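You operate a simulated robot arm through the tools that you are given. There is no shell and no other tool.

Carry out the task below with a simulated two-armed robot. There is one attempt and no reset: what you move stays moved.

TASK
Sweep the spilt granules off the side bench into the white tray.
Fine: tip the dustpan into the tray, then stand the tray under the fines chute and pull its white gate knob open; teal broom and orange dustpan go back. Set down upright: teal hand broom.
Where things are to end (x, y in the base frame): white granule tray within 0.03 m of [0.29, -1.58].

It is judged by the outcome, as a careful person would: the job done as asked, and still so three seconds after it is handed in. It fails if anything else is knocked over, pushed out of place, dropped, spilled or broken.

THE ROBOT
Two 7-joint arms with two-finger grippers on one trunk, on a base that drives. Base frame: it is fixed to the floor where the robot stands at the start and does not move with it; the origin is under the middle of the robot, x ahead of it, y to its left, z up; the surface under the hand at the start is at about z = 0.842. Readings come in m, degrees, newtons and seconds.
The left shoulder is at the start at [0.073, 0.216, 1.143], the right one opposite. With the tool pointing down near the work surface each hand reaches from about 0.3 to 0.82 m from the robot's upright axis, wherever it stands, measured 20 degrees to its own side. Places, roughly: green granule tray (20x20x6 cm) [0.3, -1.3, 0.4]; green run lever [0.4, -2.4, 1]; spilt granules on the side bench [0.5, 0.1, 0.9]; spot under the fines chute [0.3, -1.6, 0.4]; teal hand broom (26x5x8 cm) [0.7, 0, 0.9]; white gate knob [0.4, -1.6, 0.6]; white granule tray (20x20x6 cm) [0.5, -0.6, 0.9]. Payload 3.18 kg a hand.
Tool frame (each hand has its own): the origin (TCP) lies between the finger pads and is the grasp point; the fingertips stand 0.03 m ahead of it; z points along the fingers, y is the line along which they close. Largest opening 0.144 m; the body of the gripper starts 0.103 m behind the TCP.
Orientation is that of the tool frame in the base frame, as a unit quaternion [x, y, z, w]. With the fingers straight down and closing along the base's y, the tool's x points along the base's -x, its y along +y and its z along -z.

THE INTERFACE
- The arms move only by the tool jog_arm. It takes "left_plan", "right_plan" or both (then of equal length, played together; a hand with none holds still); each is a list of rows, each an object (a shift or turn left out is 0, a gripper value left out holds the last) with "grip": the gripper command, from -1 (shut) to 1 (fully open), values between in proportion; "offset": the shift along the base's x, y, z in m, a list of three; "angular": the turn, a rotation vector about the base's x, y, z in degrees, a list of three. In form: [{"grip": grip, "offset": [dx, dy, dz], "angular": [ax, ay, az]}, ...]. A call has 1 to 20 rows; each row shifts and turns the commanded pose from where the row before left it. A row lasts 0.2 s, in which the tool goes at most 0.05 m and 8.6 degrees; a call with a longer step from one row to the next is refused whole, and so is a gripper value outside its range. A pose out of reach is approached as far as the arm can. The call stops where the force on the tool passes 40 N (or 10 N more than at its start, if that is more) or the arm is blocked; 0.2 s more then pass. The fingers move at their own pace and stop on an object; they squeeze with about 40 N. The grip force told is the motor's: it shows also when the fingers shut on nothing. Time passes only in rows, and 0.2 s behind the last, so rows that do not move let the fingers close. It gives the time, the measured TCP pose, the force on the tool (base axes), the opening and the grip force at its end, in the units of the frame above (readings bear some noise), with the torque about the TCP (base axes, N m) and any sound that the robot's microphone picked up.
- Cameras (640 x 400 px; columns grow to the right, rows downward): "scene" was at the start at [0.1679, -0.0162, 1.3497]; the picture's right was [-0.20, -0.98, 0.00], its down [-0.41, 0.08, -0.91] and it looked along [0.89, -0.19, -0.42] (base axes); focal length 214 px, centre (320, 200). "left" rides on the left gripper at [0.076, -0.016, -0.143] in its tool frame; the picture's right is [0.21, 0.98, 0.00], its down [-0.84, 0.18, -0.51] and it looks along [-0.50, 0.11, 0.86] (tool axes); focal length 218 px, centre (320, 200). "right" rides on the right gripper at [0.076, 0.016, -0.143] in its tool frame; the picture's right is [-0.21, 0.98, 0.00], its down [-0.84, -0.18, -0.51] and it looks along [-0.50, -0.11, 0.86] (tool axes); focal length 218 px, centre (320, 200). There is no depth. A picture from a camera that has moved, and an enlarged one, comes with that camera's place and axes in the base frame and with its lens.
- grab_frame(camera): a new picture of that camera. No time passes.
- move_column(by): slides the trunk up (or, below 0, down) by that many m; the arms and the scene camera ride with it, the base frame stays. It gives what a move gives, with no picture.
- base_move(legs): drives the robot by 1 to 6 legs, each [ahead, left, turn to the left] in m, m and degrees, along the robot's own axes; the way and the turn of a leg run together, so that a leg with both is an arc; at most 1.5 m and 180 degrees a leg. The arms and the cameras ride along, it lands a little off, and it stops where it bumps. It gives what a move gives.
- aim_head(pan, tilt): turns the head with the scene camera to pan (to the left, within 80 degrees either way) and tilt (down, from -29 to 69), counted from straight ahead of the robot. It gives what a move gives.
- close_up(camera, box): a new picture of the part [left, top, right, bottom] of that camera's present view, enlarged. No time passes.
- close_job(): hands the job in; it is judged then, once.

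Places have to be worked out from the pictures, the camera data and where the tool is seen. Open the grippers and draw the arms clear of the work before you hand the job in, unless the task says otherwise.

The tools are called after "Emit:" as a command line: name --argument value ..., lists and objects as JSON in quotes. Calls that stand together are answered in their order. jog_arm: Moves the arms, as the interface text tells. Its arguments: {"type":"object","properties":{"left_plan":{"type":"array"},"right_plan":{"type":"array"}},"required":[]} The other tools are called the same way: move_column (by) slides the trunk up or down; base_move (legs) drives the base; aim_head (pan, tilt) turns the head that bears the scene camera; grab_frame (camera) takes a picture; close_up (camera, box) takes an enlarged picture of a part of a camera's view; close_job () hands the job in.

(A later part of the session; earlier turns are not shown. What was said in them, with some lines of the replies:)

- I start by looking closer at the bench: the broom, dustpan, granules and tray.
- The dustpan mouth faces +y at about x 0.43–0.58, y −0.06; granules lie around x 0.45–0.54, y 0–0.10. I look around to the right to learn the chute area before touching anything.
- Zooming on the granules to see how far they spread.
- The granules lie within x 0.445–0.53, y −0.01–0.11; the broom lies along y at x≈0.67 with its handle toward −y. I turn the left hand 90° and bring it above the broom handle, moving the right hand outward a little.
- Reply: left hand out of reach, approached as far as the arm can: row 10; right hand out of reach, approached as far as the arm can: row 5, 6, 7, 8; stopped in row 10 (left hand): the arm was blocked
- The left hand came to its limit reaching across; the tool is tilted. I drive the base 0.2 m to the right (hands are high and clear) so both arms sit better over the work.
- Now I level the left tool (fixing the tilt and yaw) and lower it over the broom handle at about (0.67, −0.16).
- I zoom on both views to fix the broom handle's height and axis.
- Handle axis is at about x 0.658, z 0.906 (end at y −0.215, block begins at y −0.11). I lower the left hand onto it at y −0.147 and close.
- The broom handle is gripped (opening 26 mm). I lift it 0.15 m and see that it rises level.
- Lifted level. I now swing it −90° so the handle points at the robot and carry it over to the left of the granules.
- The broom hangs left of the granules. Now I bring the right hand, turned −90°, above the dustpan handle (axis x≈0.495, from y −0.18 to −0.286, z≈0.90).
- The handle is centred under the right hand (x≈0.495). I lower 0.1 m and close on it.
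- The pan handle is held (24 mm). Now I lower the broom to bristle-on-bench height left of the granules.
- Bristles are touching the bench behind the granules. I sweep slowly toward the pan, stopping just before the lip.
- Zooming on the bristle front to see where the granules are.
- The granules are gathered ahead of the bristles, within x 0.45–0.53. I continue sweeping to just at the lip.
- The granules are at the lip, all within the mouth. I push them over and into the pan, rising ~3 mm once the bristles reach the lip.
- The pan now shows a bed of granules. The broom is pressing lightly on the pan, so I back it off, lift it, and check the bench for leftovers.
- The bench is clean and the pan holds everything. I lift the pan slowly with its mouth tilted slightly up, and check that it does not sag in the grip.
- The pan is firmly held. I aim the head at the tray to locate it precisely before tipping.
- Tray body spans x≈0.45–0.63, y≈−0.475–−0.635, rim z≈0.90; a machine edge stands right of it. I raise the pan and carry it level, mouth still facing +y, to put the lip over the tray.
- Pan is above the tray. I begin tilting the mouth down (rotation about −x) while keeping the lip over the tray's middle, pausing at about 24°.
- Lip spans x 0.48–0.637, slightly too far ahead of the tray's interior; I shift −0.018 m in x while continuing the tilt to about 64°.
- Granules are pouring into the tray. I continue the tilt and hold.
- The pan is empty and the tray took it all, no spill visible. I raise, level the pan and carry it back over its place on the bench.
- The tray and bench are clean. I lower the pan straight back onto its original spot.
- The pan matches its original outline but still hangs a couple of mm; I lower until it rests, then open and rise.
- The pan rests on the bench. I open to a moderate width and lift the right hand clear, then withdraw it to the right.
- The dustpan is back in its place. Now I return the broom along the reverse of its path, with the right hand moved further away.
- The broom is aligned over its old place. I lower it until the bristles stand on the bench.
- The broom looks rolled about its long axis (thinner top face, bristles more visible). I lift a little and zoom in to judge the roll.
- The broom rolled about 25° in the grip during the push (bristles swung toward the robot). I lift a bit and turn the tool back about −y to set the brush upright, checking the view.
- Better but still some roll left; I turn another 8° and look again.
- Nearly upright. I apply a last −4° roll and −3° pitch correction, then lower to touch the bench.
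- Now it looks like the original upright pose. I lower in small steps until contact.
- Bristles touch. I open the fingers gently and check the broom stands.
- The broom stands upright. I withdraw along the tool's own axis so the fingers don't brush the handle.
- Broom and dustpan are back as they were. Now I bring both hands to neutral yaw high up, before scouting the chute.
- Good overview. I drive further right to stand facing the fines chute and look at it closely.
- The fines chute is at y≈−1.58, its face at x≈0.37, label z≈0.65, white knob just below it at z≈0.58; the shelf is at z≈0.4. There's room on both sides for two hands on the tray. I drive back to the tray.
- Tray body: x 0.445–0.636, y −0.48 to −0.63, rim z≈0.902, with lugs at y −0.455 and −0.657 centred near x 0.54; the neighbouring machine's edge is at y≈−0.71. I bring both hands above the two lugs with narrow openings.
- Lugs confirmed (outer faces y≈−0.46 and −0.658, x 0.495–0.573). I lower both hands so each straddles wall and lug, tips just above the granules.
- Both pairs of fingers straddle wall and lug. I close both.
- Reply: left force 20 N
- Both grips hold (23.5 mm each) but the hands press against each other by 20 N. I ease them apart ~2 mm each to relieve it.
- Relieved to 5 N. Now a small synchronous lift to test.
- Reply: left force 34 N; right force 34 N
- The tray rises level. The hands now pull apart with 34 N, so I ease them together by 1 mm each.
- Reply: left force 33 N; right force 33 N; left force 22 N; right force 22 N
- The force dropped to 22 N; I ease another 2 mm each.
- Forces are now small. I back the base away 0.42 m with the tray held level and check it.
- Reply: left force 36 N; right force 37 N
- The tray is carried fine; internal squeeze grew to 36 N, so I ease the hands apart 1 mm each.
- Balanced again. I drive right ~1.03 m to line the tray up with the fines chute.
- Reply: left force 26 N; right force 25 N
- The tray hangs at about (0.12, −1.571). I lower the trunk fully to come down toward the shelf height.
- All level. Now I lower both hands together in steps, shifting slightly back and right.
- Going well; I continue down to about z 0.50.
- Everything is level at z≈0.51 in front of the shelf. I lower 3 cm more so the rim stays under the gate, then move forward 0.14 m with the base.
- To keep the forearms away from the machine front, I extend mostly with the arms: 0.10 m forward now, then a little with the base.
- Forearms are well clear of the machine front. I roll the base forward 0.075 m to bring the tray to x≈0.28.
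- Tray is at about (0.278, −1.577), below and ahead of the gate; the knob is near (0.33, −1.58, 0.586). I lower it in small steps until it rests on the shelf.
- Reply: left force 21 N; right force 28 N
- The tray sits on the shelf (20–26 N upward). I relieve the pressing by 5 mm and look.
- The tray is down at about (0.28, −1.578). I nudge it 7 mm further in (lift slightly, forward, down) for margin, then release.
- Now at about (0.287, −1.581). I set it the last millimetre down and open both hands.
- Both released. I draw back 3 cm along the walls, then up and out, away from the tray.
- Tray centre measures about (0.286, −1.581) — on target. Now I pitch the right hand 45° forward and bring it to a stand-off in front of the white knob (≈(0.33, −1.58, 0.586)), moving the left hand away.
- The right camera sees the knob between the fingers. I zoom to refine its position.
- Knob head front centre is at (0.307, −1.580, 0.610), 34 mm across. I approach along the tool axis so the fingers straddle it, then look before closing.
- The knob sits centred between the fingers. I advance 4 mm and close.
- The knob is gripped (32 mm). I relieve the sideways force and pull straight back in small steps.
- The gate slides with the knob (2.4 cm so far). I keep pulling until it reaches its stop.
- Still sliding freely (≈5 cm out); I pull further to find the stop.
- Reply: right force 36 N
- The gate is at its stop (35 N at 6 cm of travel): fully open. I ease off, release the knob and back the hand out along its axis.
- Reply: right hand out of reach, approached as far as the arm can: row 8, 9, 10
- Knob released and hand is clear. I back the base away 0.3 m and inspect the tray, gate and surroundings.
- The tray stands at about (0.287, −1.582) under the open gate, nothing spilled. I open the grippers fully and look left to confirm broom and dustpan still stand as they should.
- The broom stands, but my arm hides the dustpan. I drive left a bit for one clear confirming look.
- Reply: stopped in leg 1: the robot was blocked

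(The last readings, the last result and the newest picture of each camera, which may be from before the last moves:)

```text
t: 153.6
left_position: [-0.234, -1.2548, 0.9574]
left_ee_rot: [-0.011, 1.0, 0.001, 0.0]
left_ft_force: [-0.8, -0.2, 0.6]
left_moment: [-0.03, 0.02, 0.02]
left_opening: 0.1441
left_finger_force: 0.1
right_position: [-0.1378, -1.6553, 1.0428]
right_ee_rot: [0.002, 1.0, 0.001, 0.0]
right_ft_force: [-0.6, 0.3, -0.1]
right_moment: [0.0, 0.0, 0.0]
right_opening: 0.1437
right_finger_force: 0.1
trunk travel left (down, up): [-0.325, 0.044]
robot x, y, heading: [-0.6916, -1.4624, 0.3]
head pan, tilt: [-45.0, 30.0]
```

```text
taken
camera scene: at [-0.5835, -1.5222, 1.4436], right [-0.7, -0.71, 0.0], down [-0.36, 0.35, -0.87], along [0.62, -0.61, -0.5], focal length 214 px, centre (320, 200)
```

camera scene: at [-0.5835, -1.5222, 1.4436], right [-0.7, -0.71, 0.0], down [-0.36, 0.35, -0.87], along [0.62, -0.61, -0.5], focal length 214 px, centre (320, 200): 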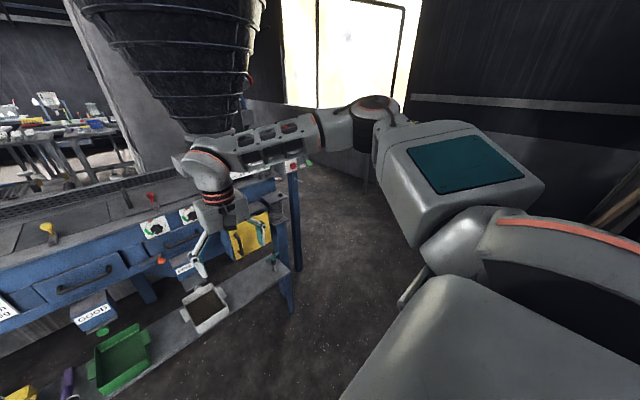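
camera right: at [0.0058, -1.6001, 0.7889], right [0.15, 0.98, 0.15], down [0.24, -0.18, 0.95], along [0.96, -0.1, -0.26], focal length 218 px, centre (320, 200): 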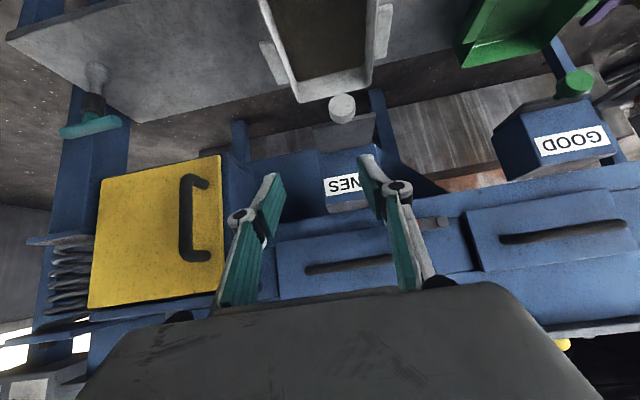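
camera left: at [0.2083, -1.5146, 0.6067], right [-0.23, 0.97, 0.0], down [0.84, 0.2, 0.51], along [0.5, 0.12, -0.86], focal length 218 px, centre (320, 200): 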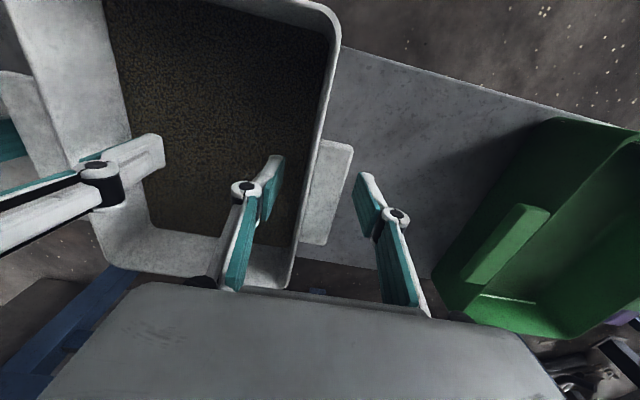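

The drive was blocked after 8 cm, so something stands to the left at floor level. I look that way to see that nothing was disturbed.

Emit:
aim_head --pan 80 --tilt 55

Emit:
grab_frame --camera "scene"

Emit:
aim_head --pan 60 --tilt 40

Emit:
grab_frame --camera "scene"

Emit:
grab_frame --camera "left"

```text
t: 155.7
left_position: [-0.2341, -1.2565, 0.9584]
left_ee_rot: [-0.011, 1.0, 0.001, 0.0]
left_ft_force: [-0.3, 0.5, 0.3]
left_moment: [0.02, 0.01, -0.01]
left_opening: 0.144
left_finger_force: 0.0
right_position: [-0.1377, -1.654, 1.0427]
right_ee_rot: [0.001, 1.0, 0.001, -0.001]
right_ft_force: [-0.8, 0.1, 0.2]
right_moment: [0.02, -0.02, 0.01]
right_opening: 0.1439
right_finger_force: 0.0
trunk travel left (down, up): [-0.325, 0.044]
robot x, y, heading: [-0.6906, -1.4614, 0.5]
head pan, tilt: [80.0, 55.0]
```

```text
taken
camera scene: at [-0.6361, -1.3878, 1.4076], right [0.99, -0.17, 0.0], down [-0.14, -0.81, -0.57], along [0.1, 0.57, -0.82], focal length 214 px, centre (320, 200)
```

scene: 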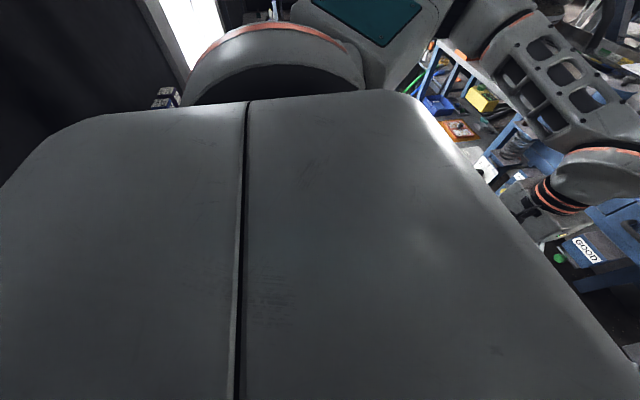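

```text
t: 156.5
left_position: [-0.2342, -1.2572, 0.9578]
left_ee_rot: [-0.01, 1.0, 0.001, 0.001]
left_ft_force: [0.4, 0.4, 0.3]
left_moment: [-0.02, 0.01, -0.01]
left_opening: 0.144
left_finger_force: 0.0
right_position: [-0.1381, -1.6544, 1.0423]
right_ee_rot: [0.001, 1.0, 0.002, 0.0]
right_ft_force: [1.0, 0.0, 1.0]
right_moment: [0.01, 0.03, 0.01]
right_opening: 0.1441
right_finger_force: 0.0
trunk travel left (down, up): [-0.325, 0.044]
robot x, y, heading: [-0.6903, -1.4586, 0.4]
head pan, tilt: [60.0, 40.0]
```

```text
taken
camera scene: at [-0.6062, -1.3849, 1.4282], right [0.87, -0.49, 0.0], down [-0.32, -0.56, -0.77], along [0.38, 0.67, -0.64], focal length 214 px, centre (320, 200)
```

scene: 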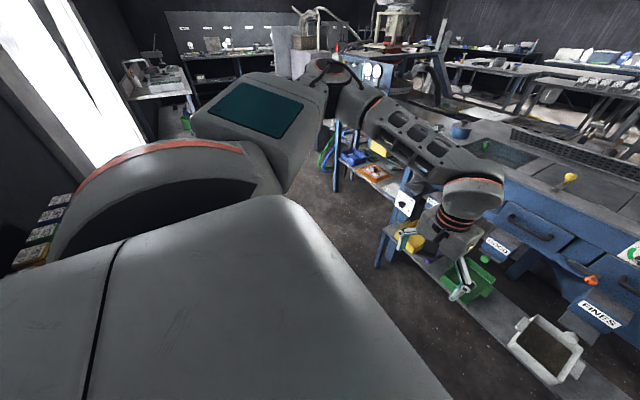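

```text
taken
camera left: at [-0.3102, -1.2754, 1.0997], right [-0.23, 0.97, 0.0], down [0.84, 0.2, 0.51], along [0.49, 0.12, -0.86], focal length 218 px, centre (320, 200)
```

left: 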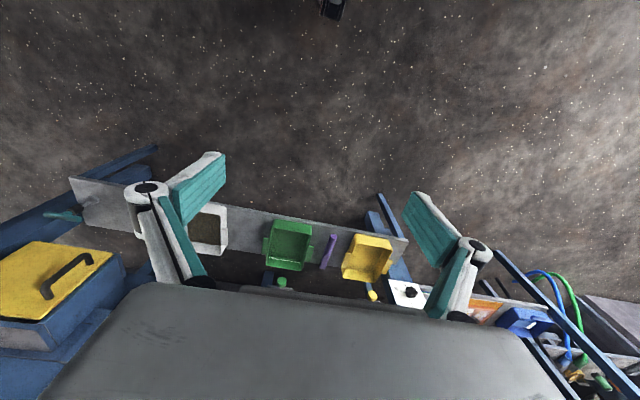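

There's a rack with tagged displays at my left rear; the base stopped against it. I move off to the right and forward, then look back at it.

Emit:
base_move --legs '[[0, -0.12, 0], [0.2, 0, 0], [0, 0, 40]]'

Emit:
aim_head --pan 75 --tilt 30

Emit:
grab_frame --camera "scene"

Emit:
aim_head --pan -5 --tilt 25

Emit:
grab_frame --camera "scene"

```text
t: 161.3
left_position: [-0.2798, -1.1268, 0.9579]
left_ee_rot: [-0.357, 0.934, 0.001, 0.0]
left_ft_force: [0.2, 0.5, 0.6]
left_moment: [0.02, -0.02, -0.01]
left_opening: 0.144
left_finger_force: 0.1
right_position: [0.052, -1.3646, 1.0415]
right_ee_rot: [-0.346, 0.938, 0.001, 0.0]
right_ft_force: [-0.3, 0.5, 0.2]
right_moment: [0.0, -0.01, -0.02]
right_opening: 0.1441
right_finger_force: 0.0
trunk travel left (down, up): [-0.325, 0.044]
robot x, y, heading: [-0.494, -1.5792, 40.9]
head pan, tilt: [60.0, 40.0]
```

```text
t: 162.0
left_position: [-0.2791, -1.1261, 0.9578]
left_ee_rot: [-0.358, 0.934, 0.001, 0.0]
left_ft_force: [0.4, -0.2, 0.3]
left_moment: [-0.02, -0.02, -0.01]
left_opening: 0.1439
left_finger_force: 0.1
right_position: [0.051, -1.3657, 1.0416]
right_ee_rot: [-0.346, 0.938, 0.001, 0.0]
right_ft_force: [-0.3, -1.3, 0.0]
right_moment: [-0.02, 0.02, -0.02]
right_opening: 0.144
right_finger_force: 0.1
trunk travel left (down, up): [-0.325, 0.044]
robot x, y, heading: [-0.4923, -1.5748, 41.1]
head pan, tilt: [75.0, 30.0]
```

```text
taken
camera scene: at [-0.5006, -1.4675, 1.4436], right [0.9, 0.44, 0.0], down [0.22, -0.45, -0.87], along [-0.38, 0.78, -0.5], focal length 214 px, centre (320, 200)
```

scene: 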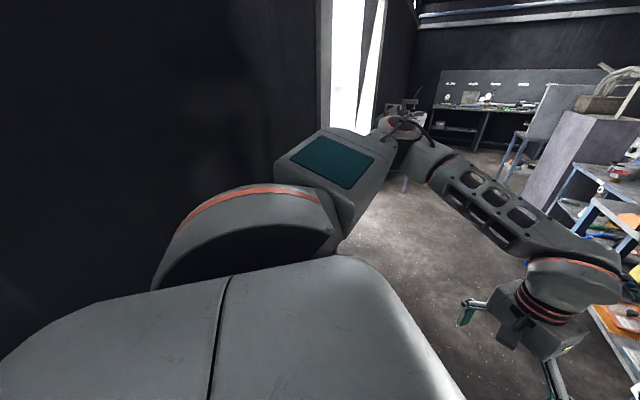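

```text
t: 163.6
left_position: [-0.2801, -1.1258, 0.9578]
left_ee_rot: [-0.358, 0.934, 0.001, -0.001]
left_ft_force: [0.7, -0.2, 0.1]
left_moment: [0.02, -0.03, 0.02]
left_opening: 0.1441
left_finger_force: 0.0
right_position: [0.0522, -1.3659, 1.0421]
right_ee_rot: [-0.347, 0.938, 0.001, -0.001]
right_ft_force: [0.0, -0.3, -0.2]
right_moment: [0.03, 0.01, 0.03]
right_opening: 0.1439
right_finger_force: 0.0
trunk travel left (down, up): [-0.325, 0.044]
robot x, y, heading: [-0.4913, -1.5814, 41.1]
head pan, tilt: [-5.0, 25.0]
```

```text
taken
camera scene: at [-0.3866, -1.4944, 1.4516], right [0.59, -0.81, 0.0], down [-0.34, -0.25, -0.91], along [0.73, 0.53, -0.42], focal length 214 px, centre (320, 200)
```

scene: 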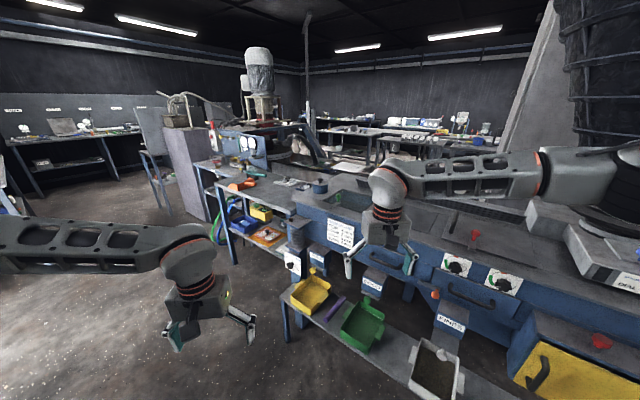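

The left rear rack is hidden by my shoulder. I turn another 30° on the spot (hands stay clear) to see it.

Emit:
base_move --legs '[[0, 0, 30]]'

Emit:
aim_head --pan 60 --tilt 35

Emit:
grab_frame --camera "scene"

```text
t: 165.4
left_position: [-0.5324, -1.0804, 0.958]
left_ee_rot: [-0.586, 0.811, 0.002, 0.0]
left_ft_force: [-0.2, 0.7, -0.4]
left_moment: [-0.02, 0.0, 0.0]
left_opening: 0.144
left_finger_force: 0.0
right_position: [-0.1253, -1.1246, 1.0416]
right_ee_rot: [-0.576, 0.818, 0.001, -0.001]
right_ft_force: [-1.0, 0.1, 0.1]
right_moment: [0.0, 0.0, 0.01]
right_opening: 0.144
right_finger_force: 0.1
trunk travel left (down, up): [-0.325, 0.044]
robot x, y, heading: [-0.4943, -1.5794, 71.0]
head pan, tilt: [-5.0, 25.0]
```

```text
t: 166.8
left_position: [-0.5324, -1.0807, 0.9562]
left_ee_rot: [-0.585, 0.811, 0.0, -0.001]
left_ft_force: [-0.6, 0.4, -0.3]
left_moment: [0.01, 0.0, -0.02]
left_opening: 0.144
left_finger_force: 0.1
right_position: [-0.1263, -1.1239, 1.0415]
right_ee_rot: [-0.575, 0.818, 0.0, -0.001]
right_ft_force: [-0.2, -0.2, -0.3]
right_moment: [0.04, 0.0, 0.02]
right_opening: 0.1441
right_finger_force: 0.1
trunk travel left (down, up): [-0.325, 0.044]
robot x, y, heading: [-0.4916, -1.5837, 70.6]
head pan, tilt: [60.0, 35.0]
```

```text
taken
camera scene: at [-0.5357, -1.4704, 1.4358], right [0.76, 0.65, 0.0], down [0.37, -0.43, -0.82], along [-0.54, 0.62, -0.57], focal length 214 px, centre (320, 200)
```

scene: 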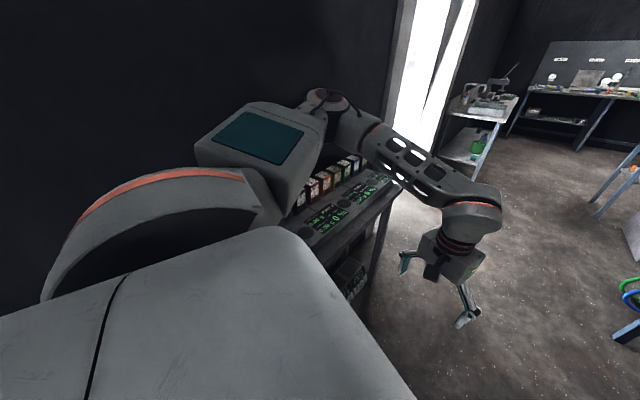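

It's a table against the wall with display panels and boxes. I zoom to verify nothing on it is upset.

Emit:
close_up --camera "scene" --box '[270, 130, 420, 320]'

Emit:
grab_frame --camera "left"

```text
2.11 times, centred on (345, 225) of scene
camera zoom: at [-0.5357, -1.4704, 1.4358], right [0.76, 0.65, 0.0], down [0.37, -0.43, -0.82], along [-0.54, 0.62, -0.57], focal length 452 px, centre (267, 147)
```

zoom: 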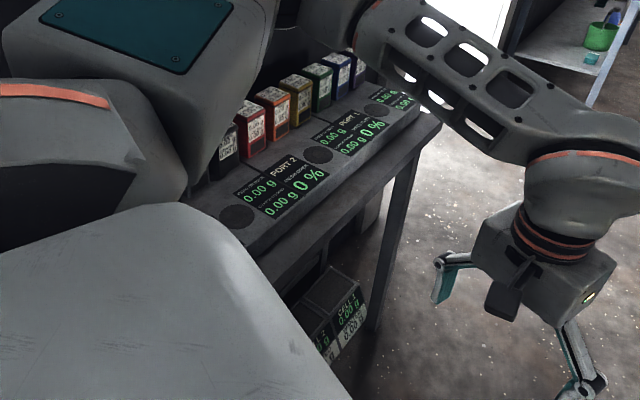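

```text
taken
camera left: at [-0.5403, -1.1583, 1.0997], right [-0.99, 0.11, 0.0], down [0.1, 0.86, 0.51], along [0.06, 0.51, -0.86], focal length 218 px, centre (320, 200)
```

left: 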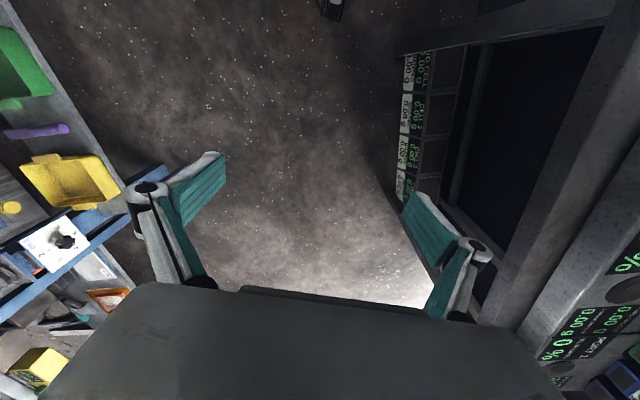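

All packs on the table are upright and in line; nothing was upset. I turn back the same way, to face the machine with hands clear.

Emit:
base_move --legs '[[0, 0, -35], [0, 0, -35]]'

Emit:
aim_head --pan 35 --tilt 18

Emit:
grab_frame --camera "scene"

Emit:
aim_head --pan -5 --tilt 45

Emit:
grab_frame --camera "scene"

```text
t: 170.6
left_position: [-0.0363, -1.3752, 0.9575]
left_ee_rot: [-0.009, 1.0, 0.001, 0.0]
left_ft_force: [-1.0, -0.5, -0.4]
left_moment: [0.01, -0.01, -0.01]
left_opening: 0.144
left_finger_force: 0.1
right_position: [0.0585, -1.7706, 1.0413]
right_ee_rot: [0.004, 1.0, 0.002, 0.0]
right_ft_force: [-0.7, -0.2, 0.0]
right_moment: [0.0, -0.01, 0.0]
right_opening: 0.1441
right_finger_force: 0.1
trunk travel left (down, up): [-0.325, 0.044]
robot x, y, heading: [-0.4902, -1.5787, 0.2]
head pan, tilt: [60.0, 35.0]
```

```text
t: 171.4
left_position: [-0.0371, -1.3755, 0.9578]
left_ee_rot: [-0.01, 1.0, 0.001, 0.0]
left_ft_force: [1.1, 0.3, 0.3]
left_moment: [0.0, 0.0, 0.02]
left_opening: 0.1438
left_finger_force: 0.0
right_position: [0.0583, -1.7716, 1.0418]
right_ee_rot: [0.002, 1.0, 0.001, 0.0]
right_ft_force: [0.4, 0.2, -1.0]
right_moment: [0.02, 0.0, 0.0]
right_opening: 0.1439
right_finger_force: 0.0
trunk travel left (down, up): [-0.325, 0.044]
robot x, y, heading: [-0.4944, -1.5774, 0.5]
head pan, tilt: [35.0, 18.0]
```

```text
taken
camera scene: at [-0.3748, -1.5212, 1.4629], right [0.58, -0.82, 0.0], down [-0.25, -0.18, -0.95], along [0.78, 0.55, -0.31], focal length 214 px, centre (320, 200)
```

scene: 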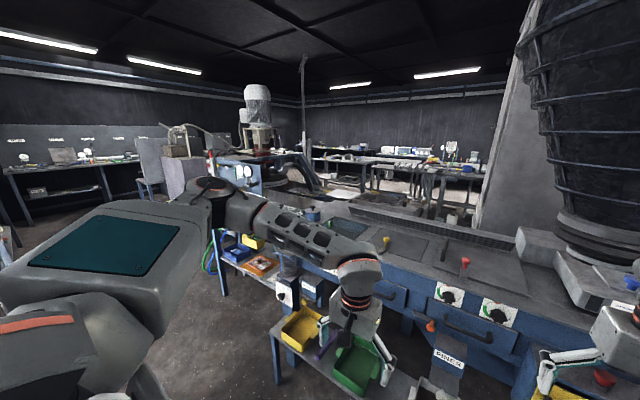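

```text
t: 172.5
left_position: [-0.0363, -1.3759, 0.9575]
left_ee_rot: [-0.009, 1.0, 0.002, 0.0]
left_ft_force: [0.7, 1.3, -0.2]
left_moment: [0.0, -0.02, 0.02]
left_opening: 0.1438
left_finger_force: 0.1
right_position: [0.0581, -1.7721, 1.0416]
right_ee_rot: [0.003, 1.0, 0.002, 0.0]
right_ft_force: [0.6, -0.1, 0.4]
right_moment: [0.01, 0.04, 0.01]
right_opening: 0.144
right_finger_force: 0.1
trunk travel left (down, up): [-0.325, 0.044]
robot x, y, heading: [-0.4946, -1.5788, 0.5]
head pan, tilt: [-5.0, 45.0]
```

```text
taken
camera scene: at [-0.3699, -1.5817, 1.4211], right [-0.08, -1.0, 0.0], down [-0.7, 0.06, -0.71], along [0.71, -0.06, -0.71], focal length 214 px, centre (320, 200)
```

scene: 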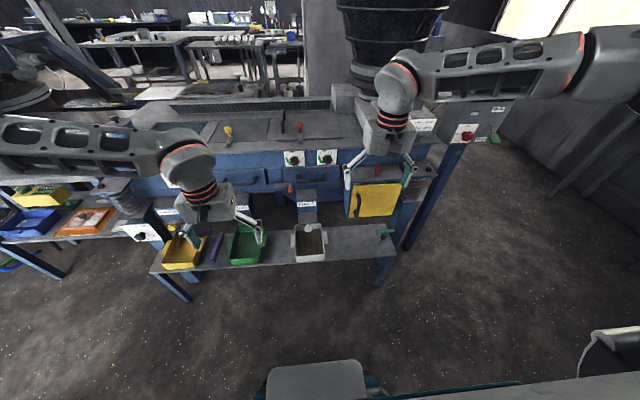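

The tray is under the fines chute with the gate open. In the last clear view the broom and dustpan were back on the bench. Both hands are open and clear of the work, so I hand the job in.

Emit:
close_job

```text
The job is handed in.
```

I finished the job and handed it in; I have not seen the verdict.

- **Granules:** swept off the side bench into the dustpan and tipped into the white tray. I saw no granules left on the bench and none spilled.
- **White tray:** standing under the fines chute at about (0.287, -1.582), against the asked [0.29, -1.58].
- **White gate knob:** pulled out about 6 cm, until it hit its stop. I could not see any fines flowing in the pictures.
- **Broom and dustpan:** both back in their starting places. The broom rolled about 25° in the grip while sweeping, so I turned it upright before setting it down on its bristles.

**One bump:** near the end, on an extra drive to check the bench, the base was stopped by something on its left. Most likely this was the display table by the wall. I looked at the table afterwards, and the packs on it were all upright and in line.
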